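You operate a simulated robot arm through the tools that you are given. There is no shell and no other tool. Be economical: measure what you need, move in short steps, check, and stop when the job is done.

You are at the controls of a simulated two-armed robot. One attempt, no reset.

TASK
Take the cream cloth from the top of the steel bench and lay it out flat on the right end of the drawer bench.

The check looks at the end state, three seconds after you hand in, the way a careful person would. Anything else that was tipped, shoved, dropped, spilled or broken makes it a failure. Flat cloth is picked up by pressing the open fingertips on it (5 to 10 N) and closing them slowly along it; thin cloth reads only 2 to 8 mm in the jaws.

THE ROBOT
Two 7-joint arms with two-finger parallel grippers on one trunk, on a base that drives. Base frame: it is fixed to the floor where the robot stands at the start and does not move with it; the origin is under the middle of the robot, x ahead of it, y to its left, z up. Readings come in m, degrees, newtons and seconds.
The left shoulder is at the start at [0.05, 0.161, 1.098], the right one opposite. With the tool pointing down near the work surface each hand reaches from about 0.22 to 0.68 m from the robot's upright axis, wherever it stands, measured 20 degrees to its own side. Places, roughly: right end of the drawer bench [0.7, 1.1, 0.9]. Payload 3.43 kg a hand.
Tool frame (each hand has its own): the origin (TCP) lies between the finger pads and is the grasp point; the fingertips stand 0.03 m ahead of it; z points along the fingers, y is the line along which they close. The gripper opens to 0.094 m. The fingers are 0.028 m wide and 0.01 m thick; the gripper's body (0.05 by 0.096 m) begins 0.055 m behind the TCP.
Orientation is that of the tool frame in the base frame, as [roll, pitch, yaw] about the fixed x, y, z axes, in that order (R = Rz(yaw) Ry(pitch) Rx(roll)). With the fingers straight down and closing along the base's y, the tool's x points along the base's -x, its y along +y and its z along -z.

THE INTERFACE
- The arms move only by the tool servo_tool. It takes "left_moves", "right_moves" or both (then of equal length, played together; a hand with none holds still); each is a list of rows, each a list of 7 numbers: the shift along the base's x, y, z in m, then the turn, a rotation vector about the base's x, y, z in degrees, then the finger opening in m, from 0 to 0.094. In form: [[tx, ty, tz, ax, ay, az, gripper], ...]. A call has 1 to 12 rows; each row is the pose to reach, as a shift and turn from the pose commanded when the call began. Each row takes 0.2 s and may step no farther than 0.05 m and 8.6 degrees from the row before; otherwise, or with a gripper value out of range, the whole call is refused. Where a pose cannot be reached the arm comes as near as it can. A force on the tool above 40 N (or 10 N above the force at the start of the call, whichever is more), or a blocked arm, ends the call early, and 0.2 s more pass. The fingers move at their own pace (about 0.045 m/s each) and stop on an object; they squeeze with about 23 N. The grip force told is the motor's: it shows also when the fingers shut on nothing. Time passes only in rows, and 0.2 s behind the last, so rows that repeat a pose let the fingers close. The reply holds the time, the measured pose of the TCP, the force on the tool along the base axes, the opening and the grip force, in the units named above and with some noise, with the torque about the TCP (base axes, N m) and any sound that the robot's microphone picked up, and new pictures: "pictures" is both (left out), scene, wrist or none (wrist: the cameras of the hands that moved).
- Cameras (640 x 400 px; columns grow to the right, rows downward): "scene" is now at [0.122, 0.0433, 1.2577]; the picture's right is [0.48, -0.88, 0.00], its down [-0.19, -0.11, -0.98] and it looks along [0.85, 0.47, -0.22] (base axes); focal length 217 px, centre (320, 200). "left" rides on the left gripper at [0.076, -0.014, -0.102] in its tool frame; the picture's right is [0.18, 0.98, 0.00], its down [-0.75, 0.14, -0.64] and it looks along [-0.63, 0.12, 0.77] (tool axes); focal length 243 px, centre (320, 200). "right" rides on the right gripper at [0.076, 0.014, -0.103] in its tool frame; the picture's right is [-0.18, 0.98, 0.00], its down [-0.75, -0.14, -0.64] and it looks along [-0.63, -0.12, 0.77] (tool axes); focal length 243 px, centre (320, 200). There is no depth. A picture from a camera that has moved, and an enlarged one, comes with that camera's place and axes in the base frame and with its lens.
- lift_body(by): slides the trunk up (or, below 0, down) by that many m; the arms and the scene camera ride with it, the base frame stays. It gives what a move gives, with no picture.
- roll_base(legs): drives the robot by 1 to 6 legs, each [ahead, left, turn to the left] in m, m and degrees, along the robot's own axes; the way and the turn of a leg run together, so that a leg with both is an arc; at most 1.5 m and 180 degrees a leg. The arms and the cameras ride along, it lands a little off, and it stops where it bumps. It gives what a move gives, and a new picture of the scene camera.
- pan_tilt(pan, tilt): turns the head with the scene camera to pan (to the left, within 80 degrees either way) and tilt (down, from -29 to 69), counted from straight ahead of the robot. It gives what a move gives, and a new picture of the scene camera.
- enlarge(camera, box): a new picture of the part [left, top, right, bottom] of that camera's present view, enlarged. It takes no simulated time.
- hand_in(): hands the job in; it is judged then, once.

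Go step by step. Nothing tells you exact positions but the pictures and the camera data: compare them with the known pose of the tool, close in by small moves and look again before you grip or let go. The budget is 120 turns and 260 pictures, counting those below and the enlarged ones. Unless the task says otherwise, let go and move clear before handing in, and close with one line.

The tools are called as name(argument=value, ...) on one line, values as JSON. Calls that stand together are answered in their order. servo_tool: Moves the arms, as the interface text tells. Its arguments: {"type":"object","properties":{"left_moves":{"type":"array"},"right_moves":{"type":"array"},"pictures":{"type":"string","enum":["both","scene","wrist","none"]}},"required":[]} The other tools are called the same way: lift_body (by) slides the trunk up or down; roll_base (legs) drives the base; pan_tilt (pan, tilt) turns the head that bears the scene camera; enlarge (camera, box) takes an enlarged picture of a part of a camera's view; hand_in () hands the job in.

At the start:

```text
clock: 0.0
left_eef_pos: [0.3335, 0.4284, 1.1199]
left_ee_rot: [-179.9, -0.1, -179.9]
left_contact_force: [-1.0, 0.3, -0.9]
left_moment: [-0.01, 0.0, -0.02]
left_grip_width: 0.0941
left_grasp_force: 0.1
right_eef_pos: [0.2813, 0.0422, 1.1925]
right_ee_rot: [179.8, -0.1, -180.0]
right_contact_force: [0.1, 0.3, 0.7]
right_moment: [0.0, 0.0, 0.02]
right_grip_width: 0.0941
right_grasp_force: 0.0
trunk travel left (down, up): [-0.125, 0.142]
robot x, y, heading: [0.0026, -0.0021, -0.1]
head pan, tilt: [28.9, 12.6]
```

scene: 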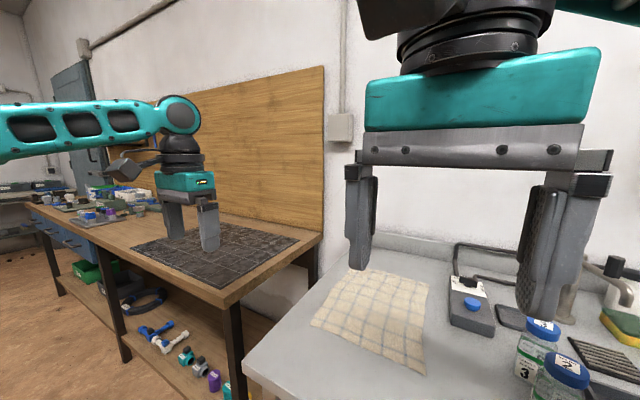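
right: 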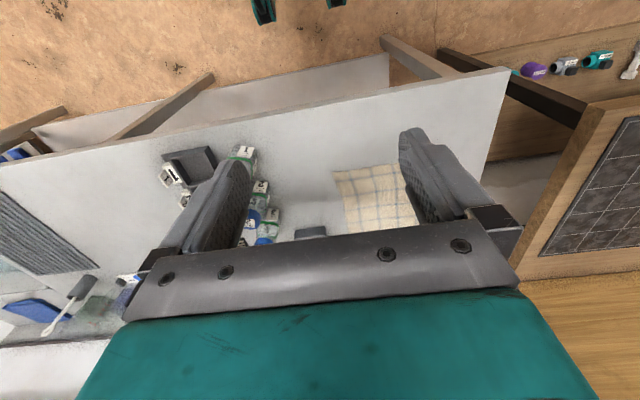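
left: 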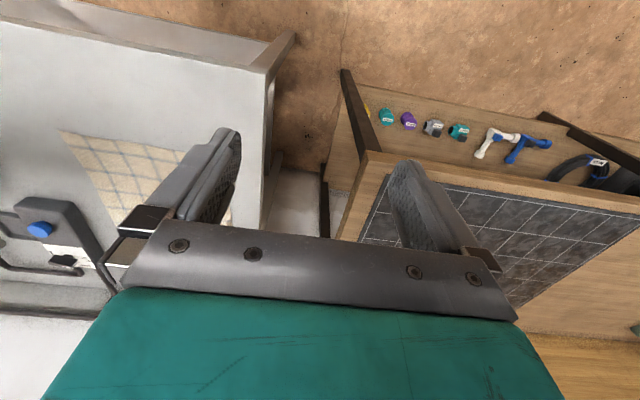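

I see the cream checked cloth flat on the steel bench, roughly x 0.54–0.89, y 0.03–0.30. The drawer bench with a dark gridded mat is to the left, from about y 0.54 on. First I'll look closer at both.

enlarge(camera="scene", box=[290, 230, 530, 380])

enlarge(camera="scene", box=[20, 160, 340, 360])

pan_tilt(pan=70, tilt=25)

```text
2.67 times, centred on (410, 305) of scene
camera zoom: at [0.122, 0.0433, 1.2577], right [0.48, -0.88, 0.0], down [-0.19, -0.11, -0.98], along [0.85, 0.47, -0.22], focal length 579 px, centre (80, -80)
```

zoom: 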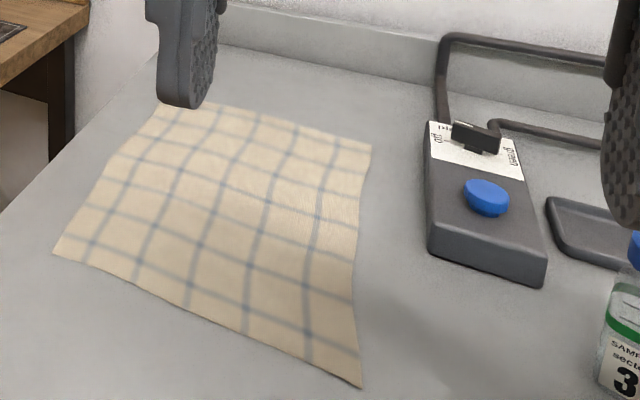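

```text
2.00 times, centred on (180, 260) of scene
camera zoom: at [0.122, 0.0433, 1.2577], right [0.48, -0.88, 0.0], down [-0.19, -0.11, -0.98], along [0.85, 0.47, -0.22], focal length 434 px, centre (600, 80)
```

zoom: 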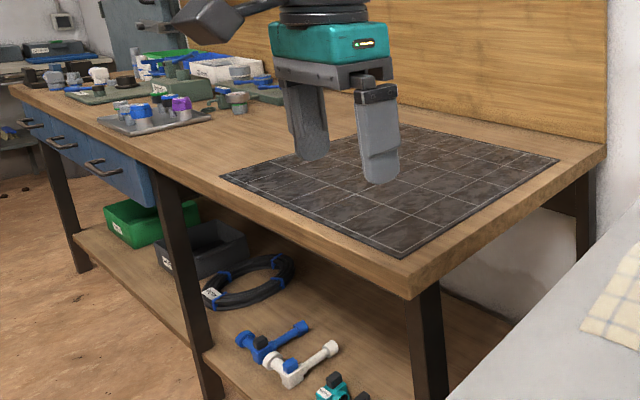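

```text
clock: 1.1
left_eef_pos: [0.335, 0.4282, 1.1207]
left_ee_rot: [180.0, 0.1, -179.9]
left_contact_force: [0.6, -0.5, -0.2]
left_moment: [0.02, 0.02, 0.01]
left_grip_width: 0.0943
left_grasp_force: 0.0
right_eef_pos: [0.281, 0.0422, 1.1945]
right_ee_rot: [179.8, -0.1, 180.0]
right_contact_force: [0.0, 0.1, 0.2]
right_moment: [0.0, 0.01, 0.03]
right_grip_width: 0.0939
right_grasp_force: 0.1
trunk travel left (down, up): [-0.125, 0.142]
robot x, y, heading: [0.0004, -0.0005, 0.0]
head pan, tilt: [70.0, 25.0]
camera scene: at [0.072, 0.0847, 1.2376], right [0.94, -0.34, 0.0], down [-0.14, -0.4, -0.91], along [0.31, 0.85, -0.42], focal length 217 px, centre (320, 200)
```

scene: 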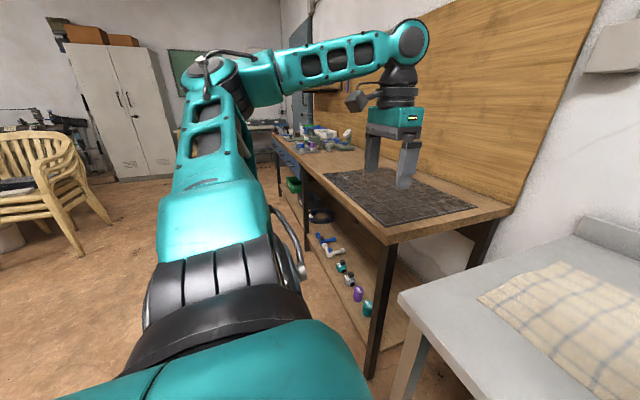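

The mat on the right end of the drawer bench is clear and big enough for the cloth. I'll shift the base left so the cloth's near edge is centred in front of me, and look at it from above.

roll_base(legs=[[0, 0.16, 0]])

pan_tilt(pan=0, tilt=40)

```text
clock: 2.5
left_eef_pos: [0.3329, 0.5888, 1.1204]
left_ee_rot: [-180.0, 0.0, -179.9]
left_contact_force: [0.1, 0.2, -1.5]
left_moment: [-0.03, -0.01, -0.01]
left_grip_width: 0.0938
left_grasp_force: 0.1
right_eef_pos: [0.2803, 0.2035, 1.1925]
right_ee_rot: [179.9, 0.1, 180.0]
right_contact_force: [-0.1, 0.6, -0.3]
right_moment: [0.0, 0.0, 0.01]
right_grip_width: 0.0943
right_grasp_force: 0.1
trunk travel left (down, up): [-0.125, 0.142]
robot x, y, heading: [0.0041, 0.1563, 0.1]
head pan, tilt: [70.0, 25.0]
camera scene: at [0.0717, 0.2445, 1.2375], right [0.94, -0.34, 0.0], down [-0.14, -0.4, -0.91], along [0.31, 0.85, -0.42], focal length 217 px, centre (320, 200)
```

scene: 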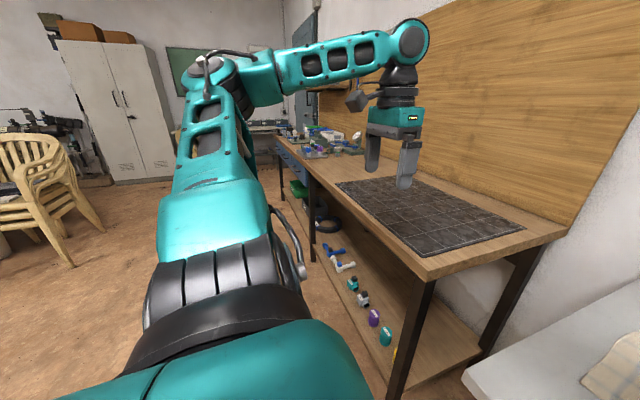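

```text
clock: 3.9
left_eef_pos: [0.3325, 0.5866, 1.1208]
left_ee_rot: [180.0, 0.0, -179.8]
left_contact_force: [-0.2, -0.1, 0.5]
left_moment: [-0.01, 0.02, -0.02]
left_grip_width: 0.0942
left_grasp_force: 0.0
right_eef_pos: [0.2833, 0.2005, 1.193]
right_ee_rot: [179.9, -0.1, 179.7]
right_contact_force: [46.7, -16.6, -13.3]
right_moment: [1.79, 3.85, 1.35]
right_grip_width: 0.0938
right_grasp_force: 0.1
trunk travel left (down, up): [-0.125, 0.142]
robot x, y, heading: [-0.0006, 0.1624, -0.1]
head pan, tilt: [0.0, 40.0]
camera scene: at [0.1275, 0.1644, 1.2204], right [0.08, -1.0, 0.0], down [-0.58, -0.05, -0.81], along [0.81, 0.07, -0.59], focal length 217 px, centre (320, 200)
```

scene: 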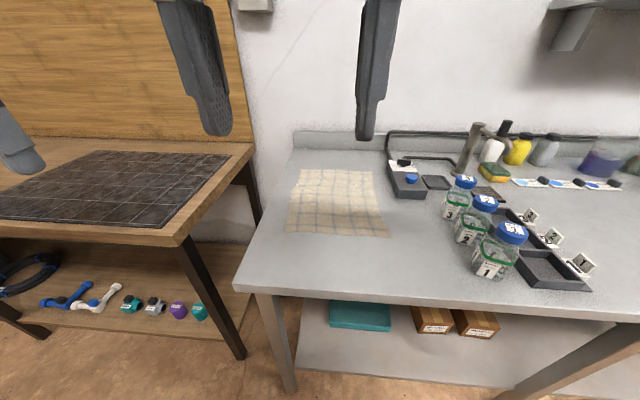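

The head is touching the right hand, so I'll first move the right hand forward and clear. Then both hands go above the near corners of the cloth, which I measure at about (0.55, 0.295) and (0.55, 0.02).

servo_tool(right_moves=[[0.04, 0, 0, 0, 0, 0, 0.06], [0.085, 0, 0, 0, 0, 0, 0.04], [0.13, 0, 0, 0, 0, 0, 0.04], [0.16, -0.02, -0.02, 0, 0, 0, 0.04], [0.185, -0.05, -0.04, 0, 0, 0, 0.04], [0.21, -0.075, -0.06, 0, 0, 0, 0.04], [0.235, -0.1, -0.08, 0, 0, 0, 0.04], [0.26, -0.12, -0.1, 0, 0, 0, 0.04], [0.275, -0.14, -0.12, 0, 0, 0, 0.04], [0.282, -0.145, -0.14, 0, 0, 0, 0.04]], left_moves=[[0.0233, -0.03, 0, 0, 0, 0, 0.08], [0.0465, -0.065, 0, 0, 0, 0, 0.04], [0.07, -0.098, 0, 0, 0, 0, 0.04], [0.093, -0.131, 0, 0, 0, 0, 0.04], [0.116, -0.163, 0, 0, 0, 0, 0.04], [0.14, -0.196, -0.01, 0, 0, 0, 0.04], [0.163, -0.229, -0.03, 0, 0, 0, 0.04], [0.186, -0.262, -0.05, 0, 0, 0, 0.04], [0.21, -0.294, -0.07, 0, 0, 0, 0.04], [0.2325, -0.322, -0.08, 0, 0, 0, 0.04]])

```text
clock: 6.1
left_eef_pos: [0.5034, 0.3301, 1.0388]
left_ee_rot: [-179.9, 0.0, -179.7]
left_contact_force: [-0.3, -0.1, -0.1]
left_moment: [-0.01, -0.04, -0.03]
left_grip_width: 0.0402
left_grasp_force: 0.0
left hand out of reach, approached as far as the arm can: row 8, 9, 10
right_eef_pos: [0.5614, 0.0558, 1.0533]
right_ee_rot: [179.9, 0.1, -179.8]
right_contact_force: [-0.4, -0.1, 0.5]
right_moment: [0.01, -0.01, 0.0]
right_grip_width: 0.0399
right_grasp_force: 0.0
trunk travel left (down, up): [-0.125, 0.142]
robot x, y, heading: [-0.0021, 0.1608, 0.1]
head pan, tilt: [0.0, 40.0]
camera scene: at [0.1251, 0.1574, 1.2143], right [0.0, -1.0, 0.0], down [-0.64, 0.0, -0.77], along [0.77, 0.0, -0.64], focal length 217 px, centre (320, 200)
camera right: at [0.4858, 0.0716, 1.156], right [0.18, 0.98, 0.0], down [0.75, -0.14, 0.64], along [0.63, -0.12, -0.77], focal length 243 px, centre (320, 200)
camera left: at [0.4267, 0.3156, 1.1419], right [-0.19, 0.98, 0.0], down [0.75, 0.14, 0.64], along [0.63, 0.12, -0.77], focal length 243 px, centre (320, 200)
```

scene: 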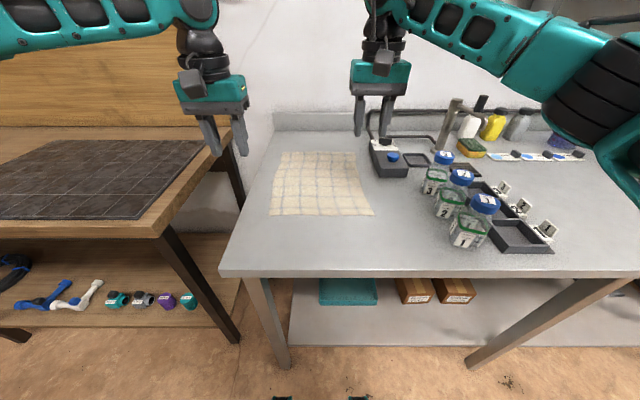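
right: 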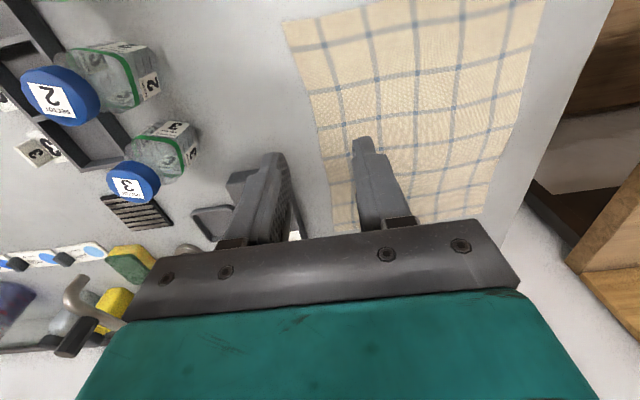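
left: 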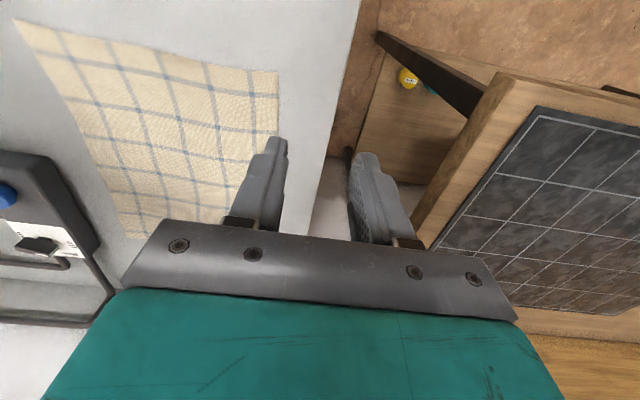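

The two cameras together suggest the steel bench surface is nearer z≈0.86 than 0.80, so the near corners would sit at about (0.495, 0.275) and (0.495, 0.03). I'll come down part-way over the corners and check again.

servo_tool(right_moves=[[-0.01, 0.002, -0.03, 0, 0, 0, 0.04], [-0.025, 0.004, -0.06, 0, 0, 0, 0.04], [-0.04, 0.006, -0.09, 0, 0, 0, 0.04], [-0.05, 0.008, -0.113, 0, 0, 0, 0.04]], left_moves=[[0.0, -0.025, -0.03, 0, 0, 0, 0.04], [0.004, -0.05, -0.06, 0, 0, 0, 0.04], [0.008, -0.075, -0.08, 0, 0, 0, 0.04], [0.008, -0.085, -0.1, 0, 0, 0, 0.04]])

```text
clock: 7.1
left_eef_pos: [0.4678, 0.3024, 0.954]
left_ee_rot: [-179.8, 0.2, -179.8]
left_contact_force: [-0.2, 0.8, 0.4]
left_moment: [0.01, 0.0, 0.0]
left_grip_width: 0.04
left_grasp_force: 0.1
left hand out of reach, approached as far as the arm can: row 1, 2, 3, 4
right_eef_pos: [0.5123, 0.0658, 0.9405]
right_ee_rot: [179.8, 0.0, -179.8]
right_contact_force: [-0.5, 0.2, 0.1]
right_moment: [0.0, 0.01, 0.0]
right_grip_width: 0.0401
right_grasp_force: 0.1
trunk travel left (down, up): [-0.125, 0.142]
robot x, y, heading: [-0.0002, 0.1578, 0.1]
head pan, tilt: [0.0, 40.0]
camera scene: at [0.1254, 0.1574, 1.2142], right [0.0, -1.0, 0.0], down [-0.64, 0.0, -0.77], along [0.77, 0.0, -0.64], focal length 217 px, centre (320, 200)
camera right: at [0.4363, 0.0803, 1.0433], right [0.18, 0.98, 0.0], down [0.75, -0.14, 0.64], along [0.63, -0.12, -0.77], focal length 243 px, centre (320, 200)
camera left: at [0.3912, 0.2886, 1.0575], right [-0.19, 0.98, 0.0], down [0.75, 0.14, 0.64], along [0.63, 0.12, -0.77], focal length 243 px, centre (320, 200)
```

scene: 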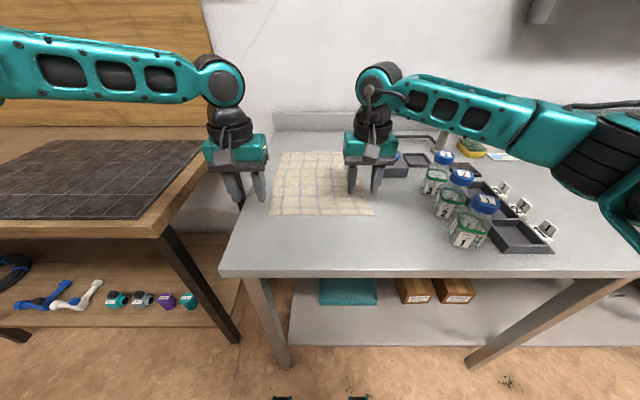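
right: 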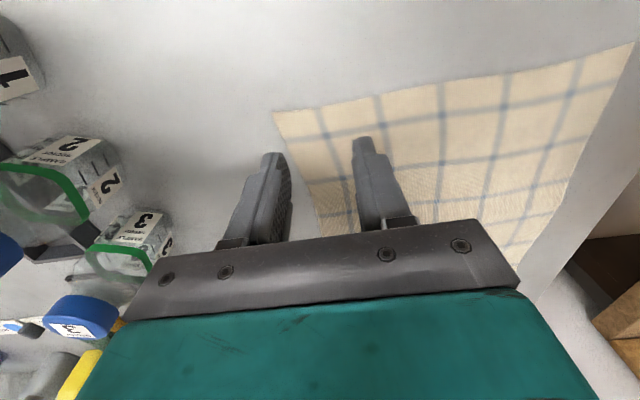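
left: 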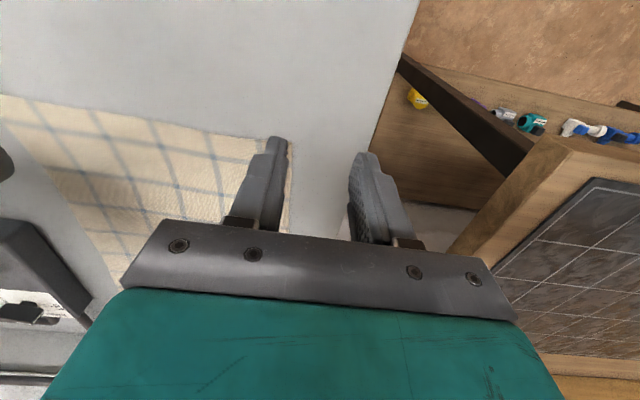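

Triangulating again gives a surface height of z≈0.866 and corners at about (0.49, 0.27) and (0.49, 0.03). The left arm has stuck at some joint limit, so I'll test whether backing off and turning the wrist frees it.

servo_tool(left_moves=[[-0.03, 0.0, 0.03, 0, 0, -8, 0.04], [0.0, -0.02, 0.03, 0, 0, -16, 0.04], [0.02, -0.04, 0.02, 0, 0, -16, 0.04], [0.04, -0.055, 0.01, 0, 0, -16, 0.04]], pictures="none")

servo_tool(left_moves=[[0.0, 0.0, 0.0, 0, 0, 8, 0.04], [0.0, 0.0, 0.0, 0, 0, 16, 0.04], [0.0, 0.0, 0.0, 0, 0, 24, 0.04], [0.0, 0.0, 0.0, 0, 0, 32, 0.04]], pictures="scene")

```text
clock: 8.1
left_eef_pos: [0.4669, 0.2992, 0.9774]
left_ee_rot: [180.0, 0.2, 164.1]
left_contact_force: [-0.1, -0.6, -0.1]
left_moment: [0.0, -0.02, 0.01]
left_grip_width: 0.0401
left_grasp_force: 0.0
left hand out of reach, approached as far as the arm can: row 2, 3, 4
right_eef_pos: [0.5113, 0.0644, 0.9412]
right_ee_rot: [179.8, -0.1, -179.8]
right_contact_force: [0.4, -0.2, 0.5]
right_moment: [-0.02, 0.0, 0.0]
right_grip_width: 0.0396
right_grasp_force: 0.1
trunk travel left (down, up): [-0.125, 0.142]
robot x, y, heading: [0.0008, 0.158, 0.1]
head pan, tilt: [0.0, 40.0]
```

```text
clock: 9.1
left_eef_pos: [0.4666, 0.2985, 0.9763]
left_ee_rot: [-179.9, 0.2, -163.7]
left_contact_force: [0.5, -0.5, 0.1]
left_moment: [-0.01, 0.01, 0.04]
left_grip_width: 0.0399
left_grasp_force: 0.1
right_eef_pos: [0.5131, 0.0654, 0.9401]
right_ee_rot: [179.9, 0.0, -179.8]
right_contact_force: [0.2, 0.9, 0.3]
right_moment: [-0.01, -0.01, 0.04]
right_grip_width: 0.0399
right_grasp_force: 0.0
trunk travel left (down, up): [-0.125, 0.142]
robot x, y, heading: [-0.001, 0.159, 0.1]
head pan, tilt: [0.0, 40.0]
camera scene: at [0.1253, 0.1574, 1.2142], right [0.0, -1.0, 0.0], down [-0.64, 0.0, -0.77], along [0.77, 0.0, -0.64], focal length 217 px, centre (320, 200)
```

scene: 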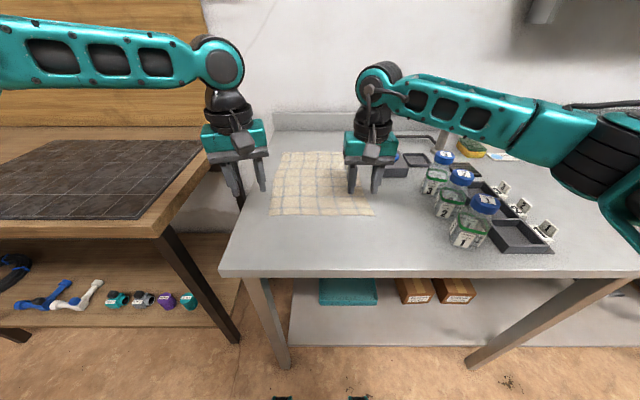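

Turning the wrist makes no difference. I'll try another path: pull back, move inward, then go forward.

servo_tool(left_moves=[[-0.04, 0, 0.0, 0, 0, -8, 0.04], [-0.08, -0.01, 0, 0, 0, -16, 0.04], [-0.11, -0.02, 0, 0, 0, -16, 0.04], [-0.11, -0.05, 0, 0, 0, -16, 0.04], [-0.08, -0.055, 0, 0, 0, -16, 0.04], [-0.04, -0.055, 0, 0, 0, -16, 0.04], [0.0, -0.055, 0, 0, 0, -16, 0.04], [0.04, -0.055, 0, 0, 0, -16, 0.04]], pictures="none")

```text
clock: 10.9
left_eef_pos: [0.4677, 0.2987, 0.9821]
left_ee_rot: [-179.9, 0.1, -179.9]
left_contact_force: [0.0, -0.2, 0.2]
left_moment: [0.0, 0.04, 0.0]
left_grip_width: 0.04
left_grasp_force: 0.1
left hand out of reach, approached as far as the arm can: row 5, 6, 7, 8
right_eef_pos: [0.5122, 0.0661, 0.941]
right_ee_rot: [179.8, 0.0, -179.9]
right_contact_force: [0.1, -0.2, 0.2]
right_moment: [0.01, 0.0, -0.02]
right_grip_width: 0.0399
right_grasp_force: 0.0
trunk travel left (down, up): [-0.125, 0.142]
robot x, y, heading: [-0.0011, 0.1609, -0.0]
head pan, tilt: [0.0, 40.0]
```

The left arm is limited inward, so maybe the right one can reach further across. I'll test how far inward the right hand goes. If it's far enough, I'll shift the base right.

servo_tool(right_moves=[[0, 0.04, 0.01, 0, 0, 0, 0.04], [0, 0.08, 0.01, 0, 0, 0, 0.04], [0, 0.12, 0.01, 0, 0, 0, 0.04]], left_moves=[[0, 0.04, 0.0, 0, 0, 0, 0.04], [0, 0.08, 0.0, 0, 0, 0, 0.04], [0.03, 0.1, 0.0, 0, 0, 0, 0.04]], pictures="scene")

```text
clock: 11.7
left_eef_pos: [0.4967, 0.401, 0.9819]
left_ee_rot: [-179.9, 0.0, -180.0]
left_contact_force: [0.7, 1.2, -0.1]
left_moment: [0.0, 0.0, -0.01]
left_grip_width: 0.0402
left_grasp_force: 0.1
right_eef_pos: [0.5115, 0.1861, 0.9511]
right_ee_rot: [179.8, 0.0, -179.9]
right_contact_force: [-0.7, 0.6, -0.1]
right_moment: [-0.03, 0.0, -0.02]
right_grip_width: 0.0402
right_grasp_force: 0.1
trunk travel left (down, up): [-0.125, 0.142]
robot x, y, heading: [-0.0029, 0.157, 0.1]
head pan, tilt: [0.0, 40.0]
camera scene: at [0.1256, 0.1579, 1.2141], right [0.0, -1.0, 0.0], down [-0.64, 0.0, -0.77], along [0.77, 0.0, -0.64], focal length 217 px, centre (320, 200)
```

scene: 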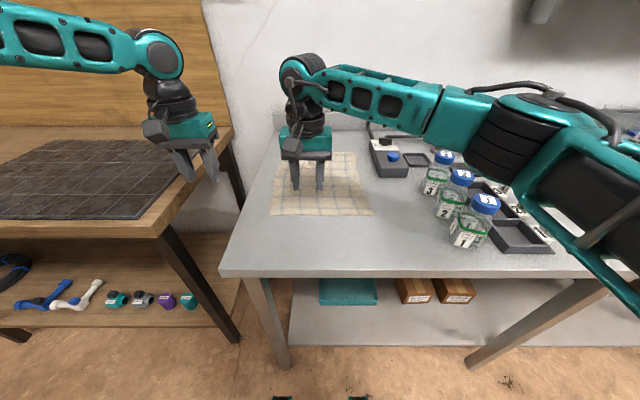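

The right hand reaches across easily, so I'll shift the base right by about 0.115 m. That puts both corners in comfortable reach.

roll_base(legs=[[0, -0.115, 0]])

```text
clock: 12.9
left_eef_pos: [0.4968, 0.2824, 0.9819]
left_ee_rot: [179.9, 0.0, -179.9]
left_contact_force: [-0.4, 0.0, -0.5]
left_moment: [0.01, 0.01, -0.01]
left_grip_width: 0.0399
left_grasp_force: 0.0
right_eef_pos: [0.5125, 0.0684, 0.9513]
right_ee_rot: [179.8, 0.0, -180.0]
right_contact_force: [0.3, 0.0, -0.3]
right_moment: [-0.01, -0.02, -0.02]
right_grip_width: 0.04
right_grasp_force: 0.0
trunk travel left (down, up): [-0.125, 0.142]
robot x, y, heading: [0.0018, 0.0429, 0.2]
head pan, tilt: [0.0, 40.0]
camera scene: at [0.1254, 0.0412, 1.2142], right [0.0, -1.0, 0.0], down [-0.64, 0.0, -0.77], along [0.77, 0.0, -0.64], focal length 217 px, centre (320, 200)
```

scene: 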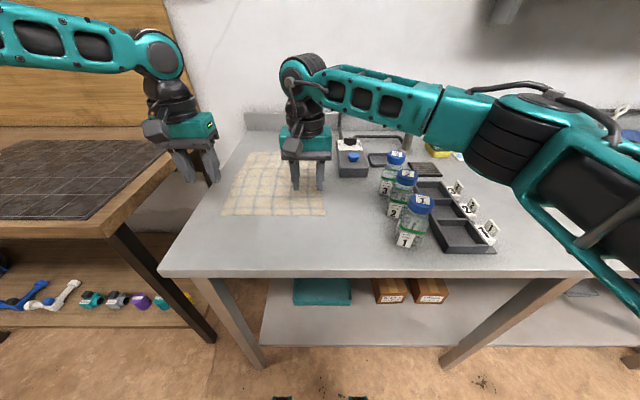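

servo_tool(left_moves=[[0.005, -0.02, -0.02, 0, 0, 0, 0.04], [0.013, -0.043, -0.045, 0, 0, 0, 0.04], [0.013, -0.043, -0.065, 0, 0, 0, 0.04], [0.013, -0.043, -0.072, 0, 0, 0, 0.04]], right_moves=[[0, 0, -0.015, 0, 0, 0, 0.04], [-0.002, 0, -0.025, 0, 0, 0, 0.04], [-0.002, 0, -0.035, 0, 0, 0, 0.04], [-0.002, 0, -0.042, 0, 0, 0, 0.04]])

```text
clock: 13.9
left_eef_pos: [0.5103, 0.242, 0.9099]
left_ee_rot: [-179.9, 0.1, -180.0]
left_contact_force: [0.3, -0.8, -0.4]
left_moment: [0.03, 0.01, 0.01]
left_grip_width: 0.0399
left_grasp_force: 0.2
right_eef_pos: [0.51, 0.07, 0.9093]
right_ee_rot: [179.7, 0.1, -179.9]
right_contact_force: [0.0, 0.4, 0.9]
right_moment: [0.01, 0.0, -0.02]
right_grip_width: 0.0402
right_grasp_force: 0.1
trunk travel left (down, up): [-0.125, 0.142]
robot x, y, heading: [-0.0006, 0.0433, 0.3]
head pan, tilt: [0.0, 40.0]
camera scene: at [0.1255, 0.0418, 1.2142], right [0.0, -1.0, 0.0], down [-0.64, 0.0, -0.77], along [0.77, 0.0, -0.64], focal length 217 px, centre (320, 200)
camera right: at [0.4339, 0.0848, 1.012], right [0.18, 0.98, 0.0], down [0.75, -0.14, 0.64], along [0.63, -0.12, -0.77], focal length 243 px, centre (320, 200)
camera left: at [0.433, 0.227, 1.0131], right [-0.19, 0.98, 0.0], down [0.75, 0.14, 0.64], along [0.63, 0.12, -0.77], focal length 243 px, centre (320, 200)
```

scene: 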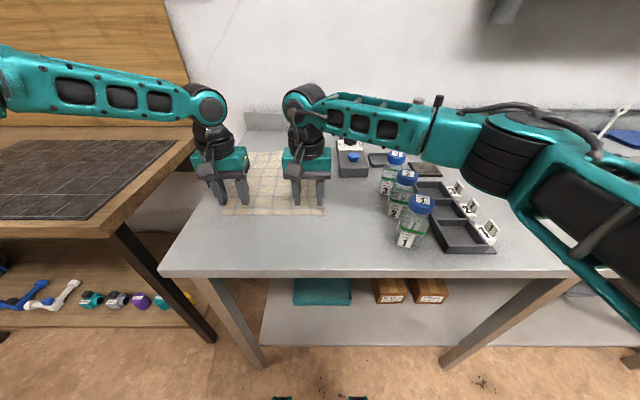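
right: 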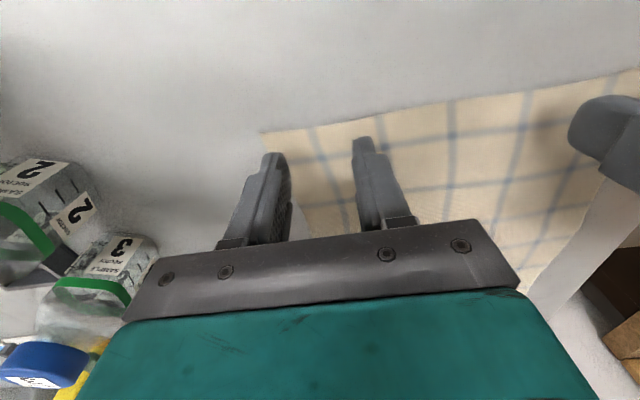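
left: 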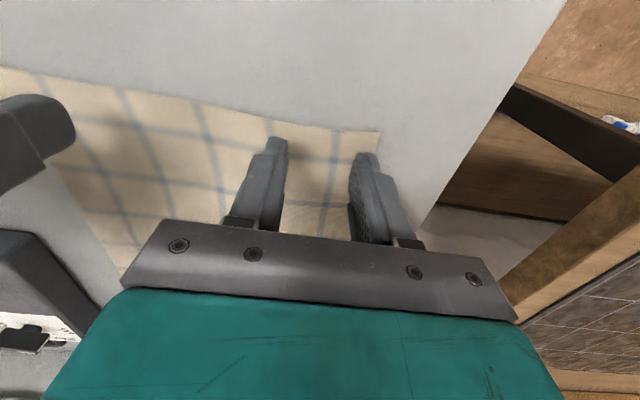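

Both hands are over the corners. I'll now lower them in small steps until the fingertips feel the cloth.

servo_tool(left_moves=[[0, 0.004, -0.004, 0, 0, 0, 0.04], [0, 0.004, -0.008, 0, 0, 0, 0.04], [0, 0.004, -0.012, 0, 0, 0, 0.04]], right_moves=[[0, 0, -0.004, 0, 0, 0, 0.04], [0, 0, -0.008, 0, 0, 0, 0.04], [0, 0, -0.012, 0, 0, 0, 0.04]], pictures="none")

```text
clock: 14.7
left_eef_pos: [0.508, 0.2463, 0.8987]
left_ee_rot: [-179.8, 0.2, -179.9]
left_contact_force: [-1.0, -0.6, 0.0]
left_moment: [-0.03, -0.02, 0.02]
left_grip_width: 0.0403
left_grasp_force: 0.1
left hand out of reach, approached as far as the arm can: row 3
right_eef_pos: [0.5092, 0.0705, 0.8963]
right_ee_rot: [179.9, 0.0, 179.9]
right_contact_force: [-0.1, -0.2, -1.1]
right_moment: [-0.01, -0.02, 0.04]
right_grip_width: 0.04
right_grasp_force: 0.0
trunk travel left (down, up): [-0.125, 0.142]
robot x, y, heading: [-0.0022, 0.0441, 0.3]
head pan, tilt: [0.0, 40.0]
```

The left arm is at its limit again when low. I'll raise the hands a bit and lower the trunk instead, so the arms work higher relative to the shoulders.

servo_tool(left_moves=[[0, 0, 0.03, 0, 0, 0, 0.04], [0, 0, 0.06, 0, 0, 0, 0.04], [0, 0, 0.08, 0, 0, 0, 0.04]], right_moves=[[0, 0, 0.03, 0, 0, 0, 0.04], [0, 0, 0.06, 0, 0, 0, 0.04], [0, 0, 0.08, 0, 0, 0, 0.04]], pictures="none")

lift_body(by=-0.07)

servo_tool(left_moves=[[0, 0, -0.005, 0, 0, 0, 0.04], [0, 0, -0.01, 0, 0, 0, 0.04], [0, 0, -0.014, 0, 0, 0, 0.04]], right_moves=[[0, 0, -0.005, 0, 0, 0, 0.04], [0, 0, -0.01, 0, 0, 0, 0.04], [0, 0, -0.014, 0, 0, 0, 0.04]], pictures="wrist")

```text
clock: 15.5
left_eef_pos: [0.508, 0.2471, 0.9789]
left_ee_rot: [180.0, 0.0, -179.8]
left_contact_force: [-0.7, -0.5, 0.2]
left_moment: [0.02, 0.02, 0.02]
left_grip_width: 0.04
left_grasp_force: 0.0
right_eef_pos: [0.5104, 0.0706, 0.9764]
right_ee_rot: [179.8, 0.0, -179.9]
right_contact_force: [-0.7, 1.2, 0.5]
right_moment: [0.0, 0.02, 0.01]
right_grip_width: 0.0399
right_grasp_force: 0.1
trunk travel left (down, up): [-0.125, 0.142]
robot x, y, heading: [0.0, 0.0429, 0.0]
head pan, tilt: [0.0, 40.0]
```

```text
clock: 16.6
left_eef_pos: [0.5072, 0.2476, 0.9092]
left_ee_rot: [180.0, 0.1, -180.0]
left_contact_force: [-0.3, 1.4, -1.3]
left_moment: [0.02, 0.01, -0.01]
left_grip_width: 0.0397
left_grasp_force: 0.1
right_eef_pos: [0.5097, 0.0698, 0.9073]
right_ee_rot: [179.8, 0.1, 180.0]
right_contact_force: [-1.2, 0.5, 0.0]
right_moment: [0.0, 0.01, 0.02]
right_grip_width: 0.0401
right_grasp_force: 0.1
trunk travel left (down, up): [-0.055, 0.212]
robot x, y, heading: [-0.0, 0.0454, 0.1]
head pan, tilt: [0.0, 40.0]
```

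```text
clock: 17.4
left_eef_pos: [0.5086, 0.2474, 0.8943]
left_ee_rot: [-180.0, 0.1, -179.8]
left_contact_force: [0.8, -0.1, -0.2]
left_moment: [0.0, 0.02, -0.03]
left_grip_width: 0.0399
left_grasp_force: 0.0
right_eef_pos: [0.5102, 0.0696, 0.8921]
right_ee_rot: [179.8, 0.0, -180.0]
right_contact_force: [0.0, -0.1, -0.7]
right_moment: [0.01, 0.0, 0.02]
right_grip_width: 0.0401
right_grasp_force: 0.1
trunk travel left (down, up): [-0.055, 0.212]
robot x, y, heading: [0.0005, 0.0412, 0.0]
head pan, tilt: [0.0, 40.0]
camera right: at [0.434, 0.0848, 0.996], right [0.18, 0.98, 0.0], down [0.75, -0.14, 0.64], along [0.63, -0.12, -0.77], focal length 243 px, centre (320, 200)
camera left: at [0.4314, 0.2327, 0.998], right [-0.19, 0.98, 0.0], down [0.75, 0.14, 0.64], along [0.63, 0.12, -0.77], focal length 243 px, centre (320, 200)
```

right: 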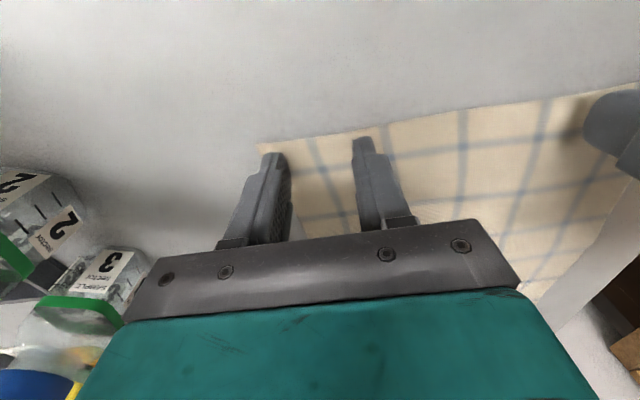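
left: 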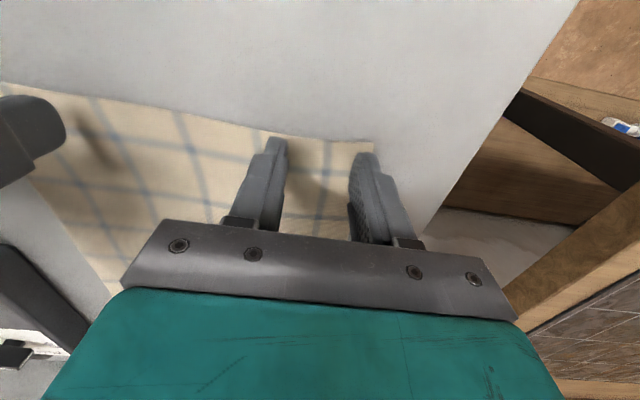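

No contact yet. The newer views put the surface at about 0.85 and the edge at x≈0.499, so I'll shift 12 mm further in and keep lowering.

servo_tool(left_moves=[[0.006, 0, -0.002, 0, 0, 0, 0.04], [0.012, 0, -0.006, 0, 0, 0, 0.04], [0.012, 0, -0.01, 0, 0, 0, 0.04], [0.012, 0, -0.014, 0, 0, 0, 0.04]], right_moves=[[0.006, 0, -0.002, 0, 0, 0, 0.04], [0.012, 0, -0.006, 0, 0, 0, 0.04], [0.012, 0, -0.01, 0, 0, 0, 0.04], [0.012, 0, -0.014, 0, 0, 0, 0.04]], pictures="none")

```text
clock: 18.4
left_eef_pos: [0.5195, 0.2478, 0.882]
left_ee_rot: [180.0, 0.1, -179.9]
left_contact_force: [1.2, 0.1, 1.6]
left_moment: [0.05, 0.03, -0.01]
left_grip_width: 0.0399
left_grasp_force: 0.0
right_eef_pos: [0.522, 0.0697, 0.8811]
right_ee_rot: [179.7, 0.1, -180.0]
right_contact_force: [0.8, 0.4, 11.1]
right_moment: [-0.2, -0.01, 0.0]
right_grip_width: 0.0398
right_grasp_force: 0.1
trunk travel left (down, up): [-0.055, 0.212]
robot x, y, heading: [-0.0008, 0.0435, 0.4]
head pan, tilt: [0.0, 40.0]
```

Contact: the right hand presses at 11 N and the left is just touching, so the surface is at about z≈0.851. I'll even out the presses and look.

servo_tool(left_moves=[[0, 0, -0.0015, 0, 0, 0, 0.04], [0, 0, -0.003, 0, 0, 0, 0.04]], right_moves=[[0, 0, 0.0005, 0, 0, 0, 0.04], [0, 0, 0.0008, 0, 0, 0, 0.04]])

```text
clock: 19.0
left_eef_pos: [0.5197, 0.248, 0.8814]
left_ee_rot: [-180.0, 0.5, -179.8]
left_contact_force: [-0.2, 2.4, 16.6]
left_moment: [0.2, 0.13, -0.02]
left_grip_width: 0.0401
left_grasp_force: 0.3
right_eef_pos: [0.5206, 0.07, 0.8816]
right_ee_rot: [179.7, 0.1, -180.0]
right_contact_force: [1.8, 0.8, 8.9]
right_moment: [-0.18, -0.02, 0.04]
right_grip_width: 0.0398
right_grasp_force: 0.1
trunk travel left (down, up): [-0.055, 0.212]
robot x, y, heading: [-0.0007, 0.0438, 0.0]
head pan, tilt: [0.0, 40.0]
camera scene: at [0.1237, 0.0415, 1.1448], right [0.0, -1.0, 0.0], down [-0.64, 0.0, -0.77], along [0.77, 0.0, -0.64], focal length 217 px, centre (320, 200)
camera right: at [0.4449, 0.0848, 0.9846], right [0.18, 0.98, 0.0], down [0.75, -0.14, 0.64], along [0.63, -0.12, -0.77], focal length 243 px, centre (320, 200)
camera left: at [0.4424, 0.2323, 0.9841], right [-0.19, 0.98, 0.0], down [0.75, 0.14, 0.65], along [0.64, 0.12, -0.76], focal length 243 px, centre (320, 200)
```

scene: 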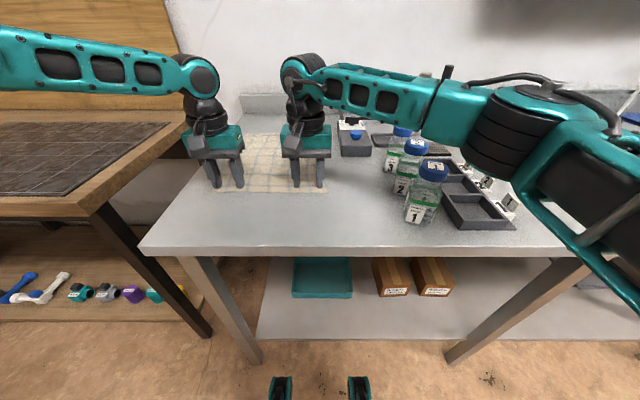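
right: 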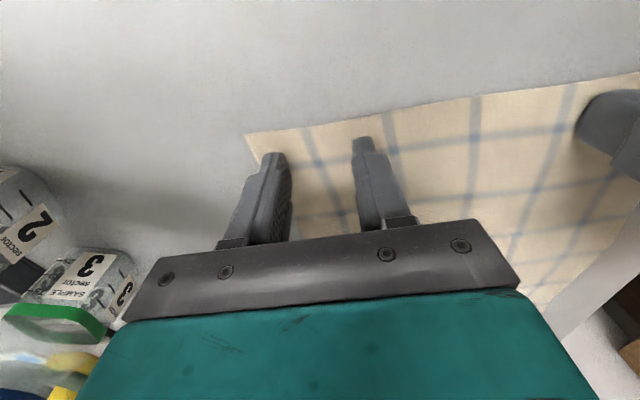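
left: 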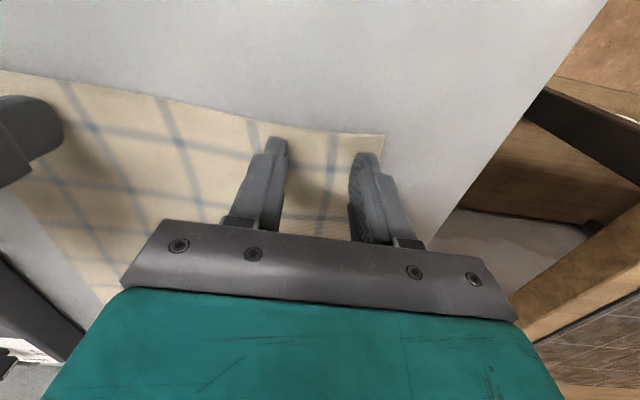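

Both fingertips are pressing on the corners, so I'll ease the left press slightly and close slowly.

servo_tool(left_moves=[[0, 0, 0.0012, 0, 0, 0, 0.036], [0, 0, 0.0012, 0, 0, 0, 0.032], [0, 0, 0.0012, 0, 0, 0, 0.028], [0, 0, 0.0012, 0, 0, 0, 0.024], [0, 0, 0.0012, 0, 0, 0, 0.02], [0, 0, 0.0012, 0, 0, 0, 0.016], [0, 0, 0.0012, 0, 0, 0, 0.012], [0, 0, 0.0012, 0, 0, 0, 0.008], [0, 0, 0.0012, 0, 0, 0, 0.004], [0, 0, 0.0012, 0, 0, 0, 0.0], [0, 0, 0.0012, 0, 0, 0, 0.0], [0, 0, 0.0012, 0, 0, 0, 0.0]], right_moves=[[0, 0, 0, 0, 0, 0, 0.036], [0, 0, 0, 0, 0, 0, 0.032], [0, 0, 0, 0, 0, 0, 0.028], [0, 0, 0, 0, 0, 0, 0.024], [0, 0, 0, 0, 0, 0, 0.02], [0, 0, 0, 0, 0, 0, 0.016], [0, 0, 0, 0, 0, 0, 0.012], [0, 0, 0, 0, 0, 0, 0.008], [0, 0, 0, 0, 0, 0, 0.004], [0, 0, 0, 0, 0, 0, 0.0], [0, 0, 0, 0, 0, 0, 0.0], [0, 0, 0, 0, 0, 0, 0.0]])

```text
clock: 21.6
left_eef_pos: [0.52, 0.2466, 0.8817]
left_ee_rot: [180.0, 0.3, -179.9]
left_contact_force: [1.0, 0.3, 21.8]
left_moment: [0.08, 0.1, 0.02]
left_grip_width: 0.0073
left_grasp_force: 23.2
right_eef_pos: [0.5212, 0.0682, 0.8813]
right_ee_rot: [179.8, 0.2, 180.0]
right_contact_force: [0.1, -0.4, 6.4]
right_moment: [-0.02, 0.08, -0.02]
right_grip_width: 0.0
right_grasp_force: 23.1
trunk travel left (down, up): [-0.055, 0.212]
robot x, y, heading: [0.0, 0.0448, 0.3]
head pan, tilt: [0.0, 40.0]
camera scene: at [0.1234, 0.0411, 1.1446], right [0.0, -1.0, 0.0], down [-0.64, 0.0, -0.77], along [0.77, 0.0, -0.64], focal length 217 px, centre (320, 200)
camera right: at [0.4446, 0.0844, 0.9845], right [0.18, 0.98, 0.0], down [0.75, -0.14, 0.64], along [0.63, -0.12, -0.77], focal length 243 px, centre (320, 200)
camera left: at [0.442, 0.2317, 0.9842], right [-0.19, 0.98, 0.0], down [0.75, 0.14, 0.65], along [0.63, 0.12, -0.76], focal length 243 px, centre (320, 200)
```

scene: 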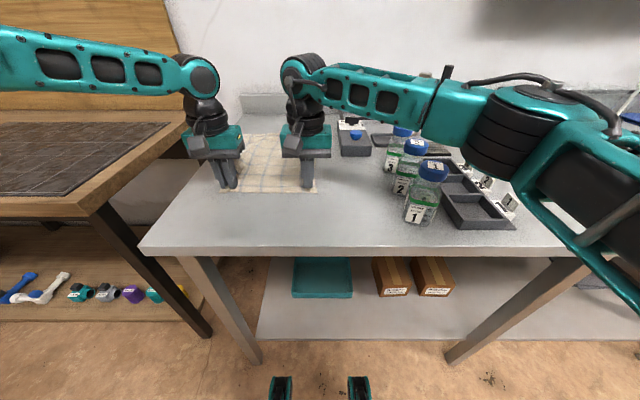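
right: 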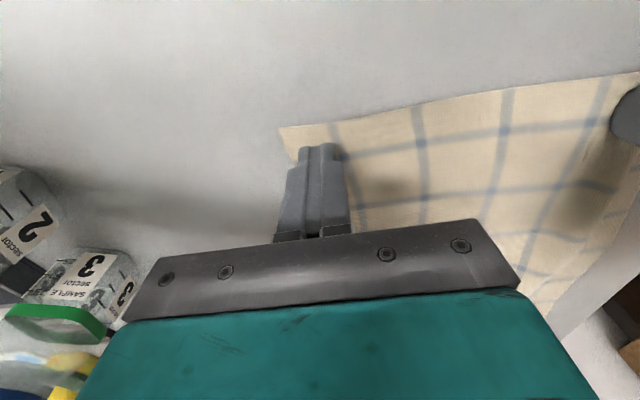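
left: 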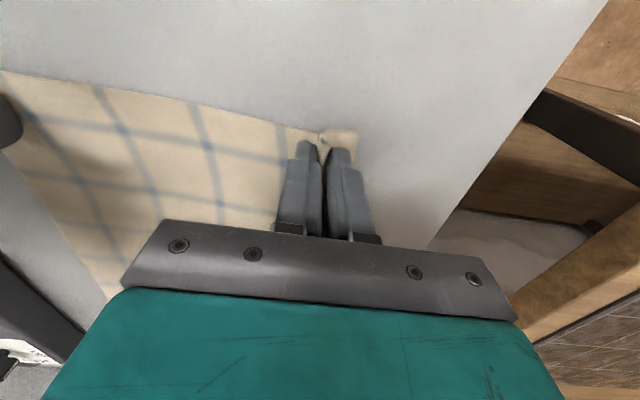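

The left hand has the cloth (7 mm fold) but the right slipped and shut on nothing. I'll reopen the right, shift it inward and press a bit harder.

servo_tool(right_moves=[[0.0, 0.0, 0.01, 0, 0, 0, 0.0], [0.0, 0.01, 0.01, 0, 0, 0, 0.02], [0, 0.017, 0.01, 0, 0, 0, 0.04], [0, 0.017, 0.005, 0, 0, 0, 0.04], [0, 0.017, 0.001, 0, 0, 0, 0.04], [0, 0.017, -0.001, 0, 0, 0, 0.04]], pictures="wrist")

```text
clock: 23.0
left_eef_pos: [0.5189, 0.2471, 0.8818]
left_ee_rot: [180.0, 0.4, -179.9]
left_contact_force: [-0.6, -0.1, 19.9]
left_moment: [0.07, 0.13, -0.01]
left_grip_width: 0.0074
left_grasp_force: 22.9
right_eef_pos: [0.5214, 0.0856, 0.8817]
right_ee_rot: [179.7, 0.1, -180.0]
right_contact_force: [-1.1, 0.9, 8.6]
right_moment: [-0.21, 0.06, -0.01]
right_grip_width: 0.04
right_grasp_force: 0.1
trunk travel left (down, up): [-0.055, 0.212]
robot x, y, heading: [0.0025, 0.0407, 0.0]
head pan, tilt: [0.0, 40.0]
camera right: at [0.4446, 0.1015, 0.9845], right [0.18, 0.98, 0.0], down [0.75, -0.14, 0.64], along [0.63, -0.11, -0.76], focal length 243 px, centre (320, 200)
```

right: 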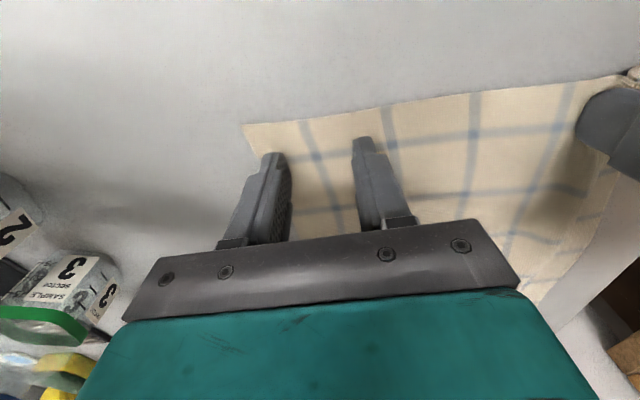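

The torque says all the load is on the outer finger, meaning the hand is tilted about 0.3°. I'll level the right hand by a slight turn about x and press a little more.

servo_tool(right_moves=[[0, 0, 0.0, -0.4, 0, 0, 0.04], [0, 0, -0.0005, -0.4, 0, 0, 0.04]], pictures="none")

```text
clock: 23.6
left_eef_pos: [0.5182, 0.2461, 0.8812]
left_ee_rot: [179.9, 0.4, -179.9]
left_contact_force: [1.9, -0.6, 18.7]
left_moment: [0.04, 0.05, 0.01]
left_grip_width: 0.0074
left_grasp_force: 23.4
right_eef_pos: [0.5214, 0.0873, 0.882]
right_ee_rot: [-179.9, 0.4, 180.0]
right_contact_force: [0.5, 1.9, 18.1]
right_moment: [-0.09, 0.1, 0.0]
right_grip_width: 0.0401
right_grasp_force: 0.0
trunk travel left (down, up): [-0.055, 0.212]
robot x, y, heading: [-0.0011, 0.0405, -0.1]
head pan, tilt: [0.0, 40.0]
```

Load is now shared between the right fingers at 18 N. I'll ease it a touch and close slowly.

servo_tool(right_moves=[[0, 0, 0.0004, 0, 0, 0, 0.036], [0, 0, 0.0004, 0, 0, 0, 0.032], [0, 0, 0.0004, 0, 0, 0, 0.028], [0, 0, 0.0004, 0, 0, 0, 0.024], [0, 0, 0.0004, 0, 0, 0, 0.02], [0, 0, 0.0004, 0, 0, 0, 0.016], [0, 0, 0.0004, 0, 0, 0, 0.012], [0, 0, 0.0004, 0, 0, 0, 0.008], [0, 0, 0.0004, 0, 0, 0, 0.004], [0, 0, 0.0004, 0, 0, 0, 0.0], [0, 0, 0.0004, 0, 0, 0, 0.0], [0, 0, 0.0004, 0, 0, 0, 0.0]], pictures="wrist")

```text
clock: 26.2
left_eef_pos: [0.518, 0.2459, 0.8812]
left_ee_rot: [-179.9, 0.2, -180.0]
left_contact_force: [2.0, -4.8, 15.9]
left_moment: [-0.1, 0.04, 0.0]
left_grip_width: 0.0074
left_grasp_force: 22.8
right_eef_pos: [0.5205, 0.0865, 0.8819]
right_ee_rot: [-179.8, 0.3, -179.9]
right_contact_force: [0.2, 5.8, 23.1]
right_moment: [0.06, 0.16, -0.01]
right_grip_width: 0.002
right_grasp_force: 22.4
trunk travel left (down, up): [-0.055, 0.212]
robot x, y, heading: [-0.0014, 0.0429, 0.1]
head pan, tilt: [0.0, 40.0]
camera right: at [0.444, 0.1022, 0.9841], right [0.18, 0.98, 0.0], down [0.75, -0.14, 0.65], along [0.64, -0.12, -0.76], focal length 243 px, centre (320, 200)
```

right: 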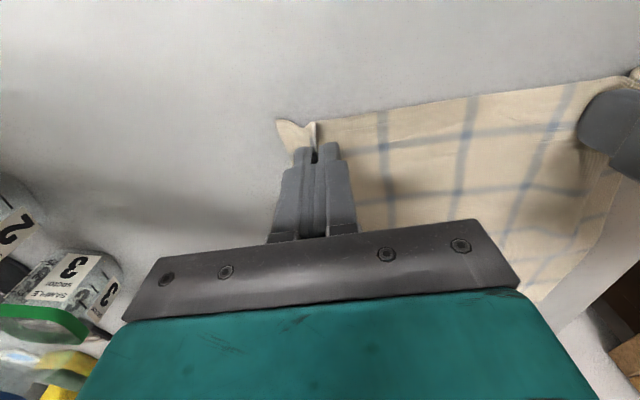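

The right hand now holds a 2 mm pinch, with about 5 N of tension between the hands. I'll slacken the spacing slightly and lift gently to check both grips.

servo_tool(right_moves=[[0, 0.003, 0.005, 0, 0, 0, 0.0], [0, 0.004, 0.015, 0, 0, 0, 0.0], [0, 0.004, 0.03, 0, 0, 0, 0.0], [0, 0.004, 0.05, 0, 0, 0, 0.0]], left_moves=[[0, -0.003, 0.005, 0, 0, 0, 0.0], [0, -0.004, 0.015, 0, 0, 0, 0.0], [0, -0.004, 0.03, 0, 0, 0, 0.0], [0, -0.004, 0.05, 0, 0, 0, 0.0]])

```text
clock: 27.2
left_eef_pos: [0.5199, 0.2435, 0.9289]
left_ee_rot: [-179.9, 0.0, -179.9]
left_contact_force: [-0.2, -0.5, -0.7]
left_moment: [0.01, 0.0, 0.03]
left_grip_width: 0.007
left_grasp_force: 23.5
right_eef_pos: [0.5212, 0.09, 0.9282]
right_ee_rot: [-179.8, 0.1, -180.0]
right_contact_force: [-0.5, -0.5, 0.7]
right_moment: [-0.03, 0.03, 0.01]
right_grip_width: 0.002
right_grasp_force: 23.1
trunk travel left (down, up): [-0.055, 0.212]
robot x, y, heading: [0.0007, 0.0427, -0.1]
head pan, tilt: [0.0, 40.0]
camera scene: at [0.1253, 0.0417, 1.1442], right [0.0, -1.0, 0.0], down [-0.64, 0.0, -0.77], along [0.77, 0.0, -0.64], focal length 217 px, centre (320, 200)
camera right: at [0.4461, 0.106, 1.0316], right [0.18, 0.98, 0.0], down [0.75, -0.14, 0.64], along [0.63, -0.12, -0.77], focal length 243 px, centre (320, 200)
camera left: at [0.4434, 0.2286, 1.0323], right [-0.19, 0.98, 0.0], down [0.75, 0.14, 0.64], along [0.63, 0.12, -0.77], focal length 243 px, centre (320, 200)
```

scene: 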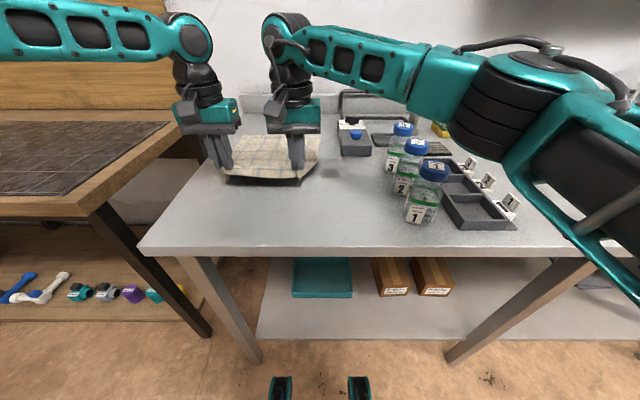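
right: 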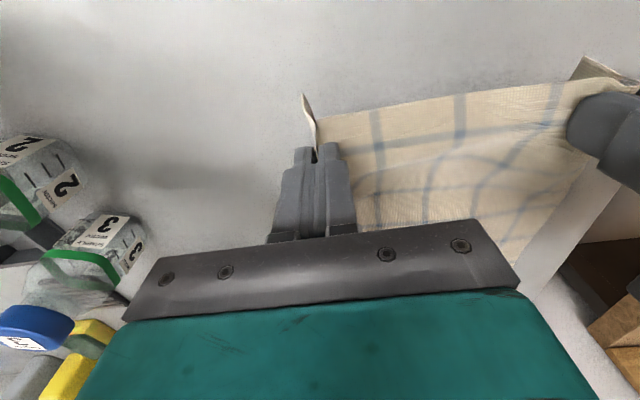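
left: 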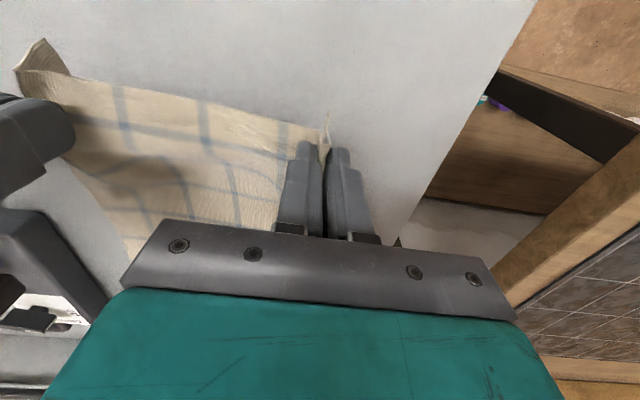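

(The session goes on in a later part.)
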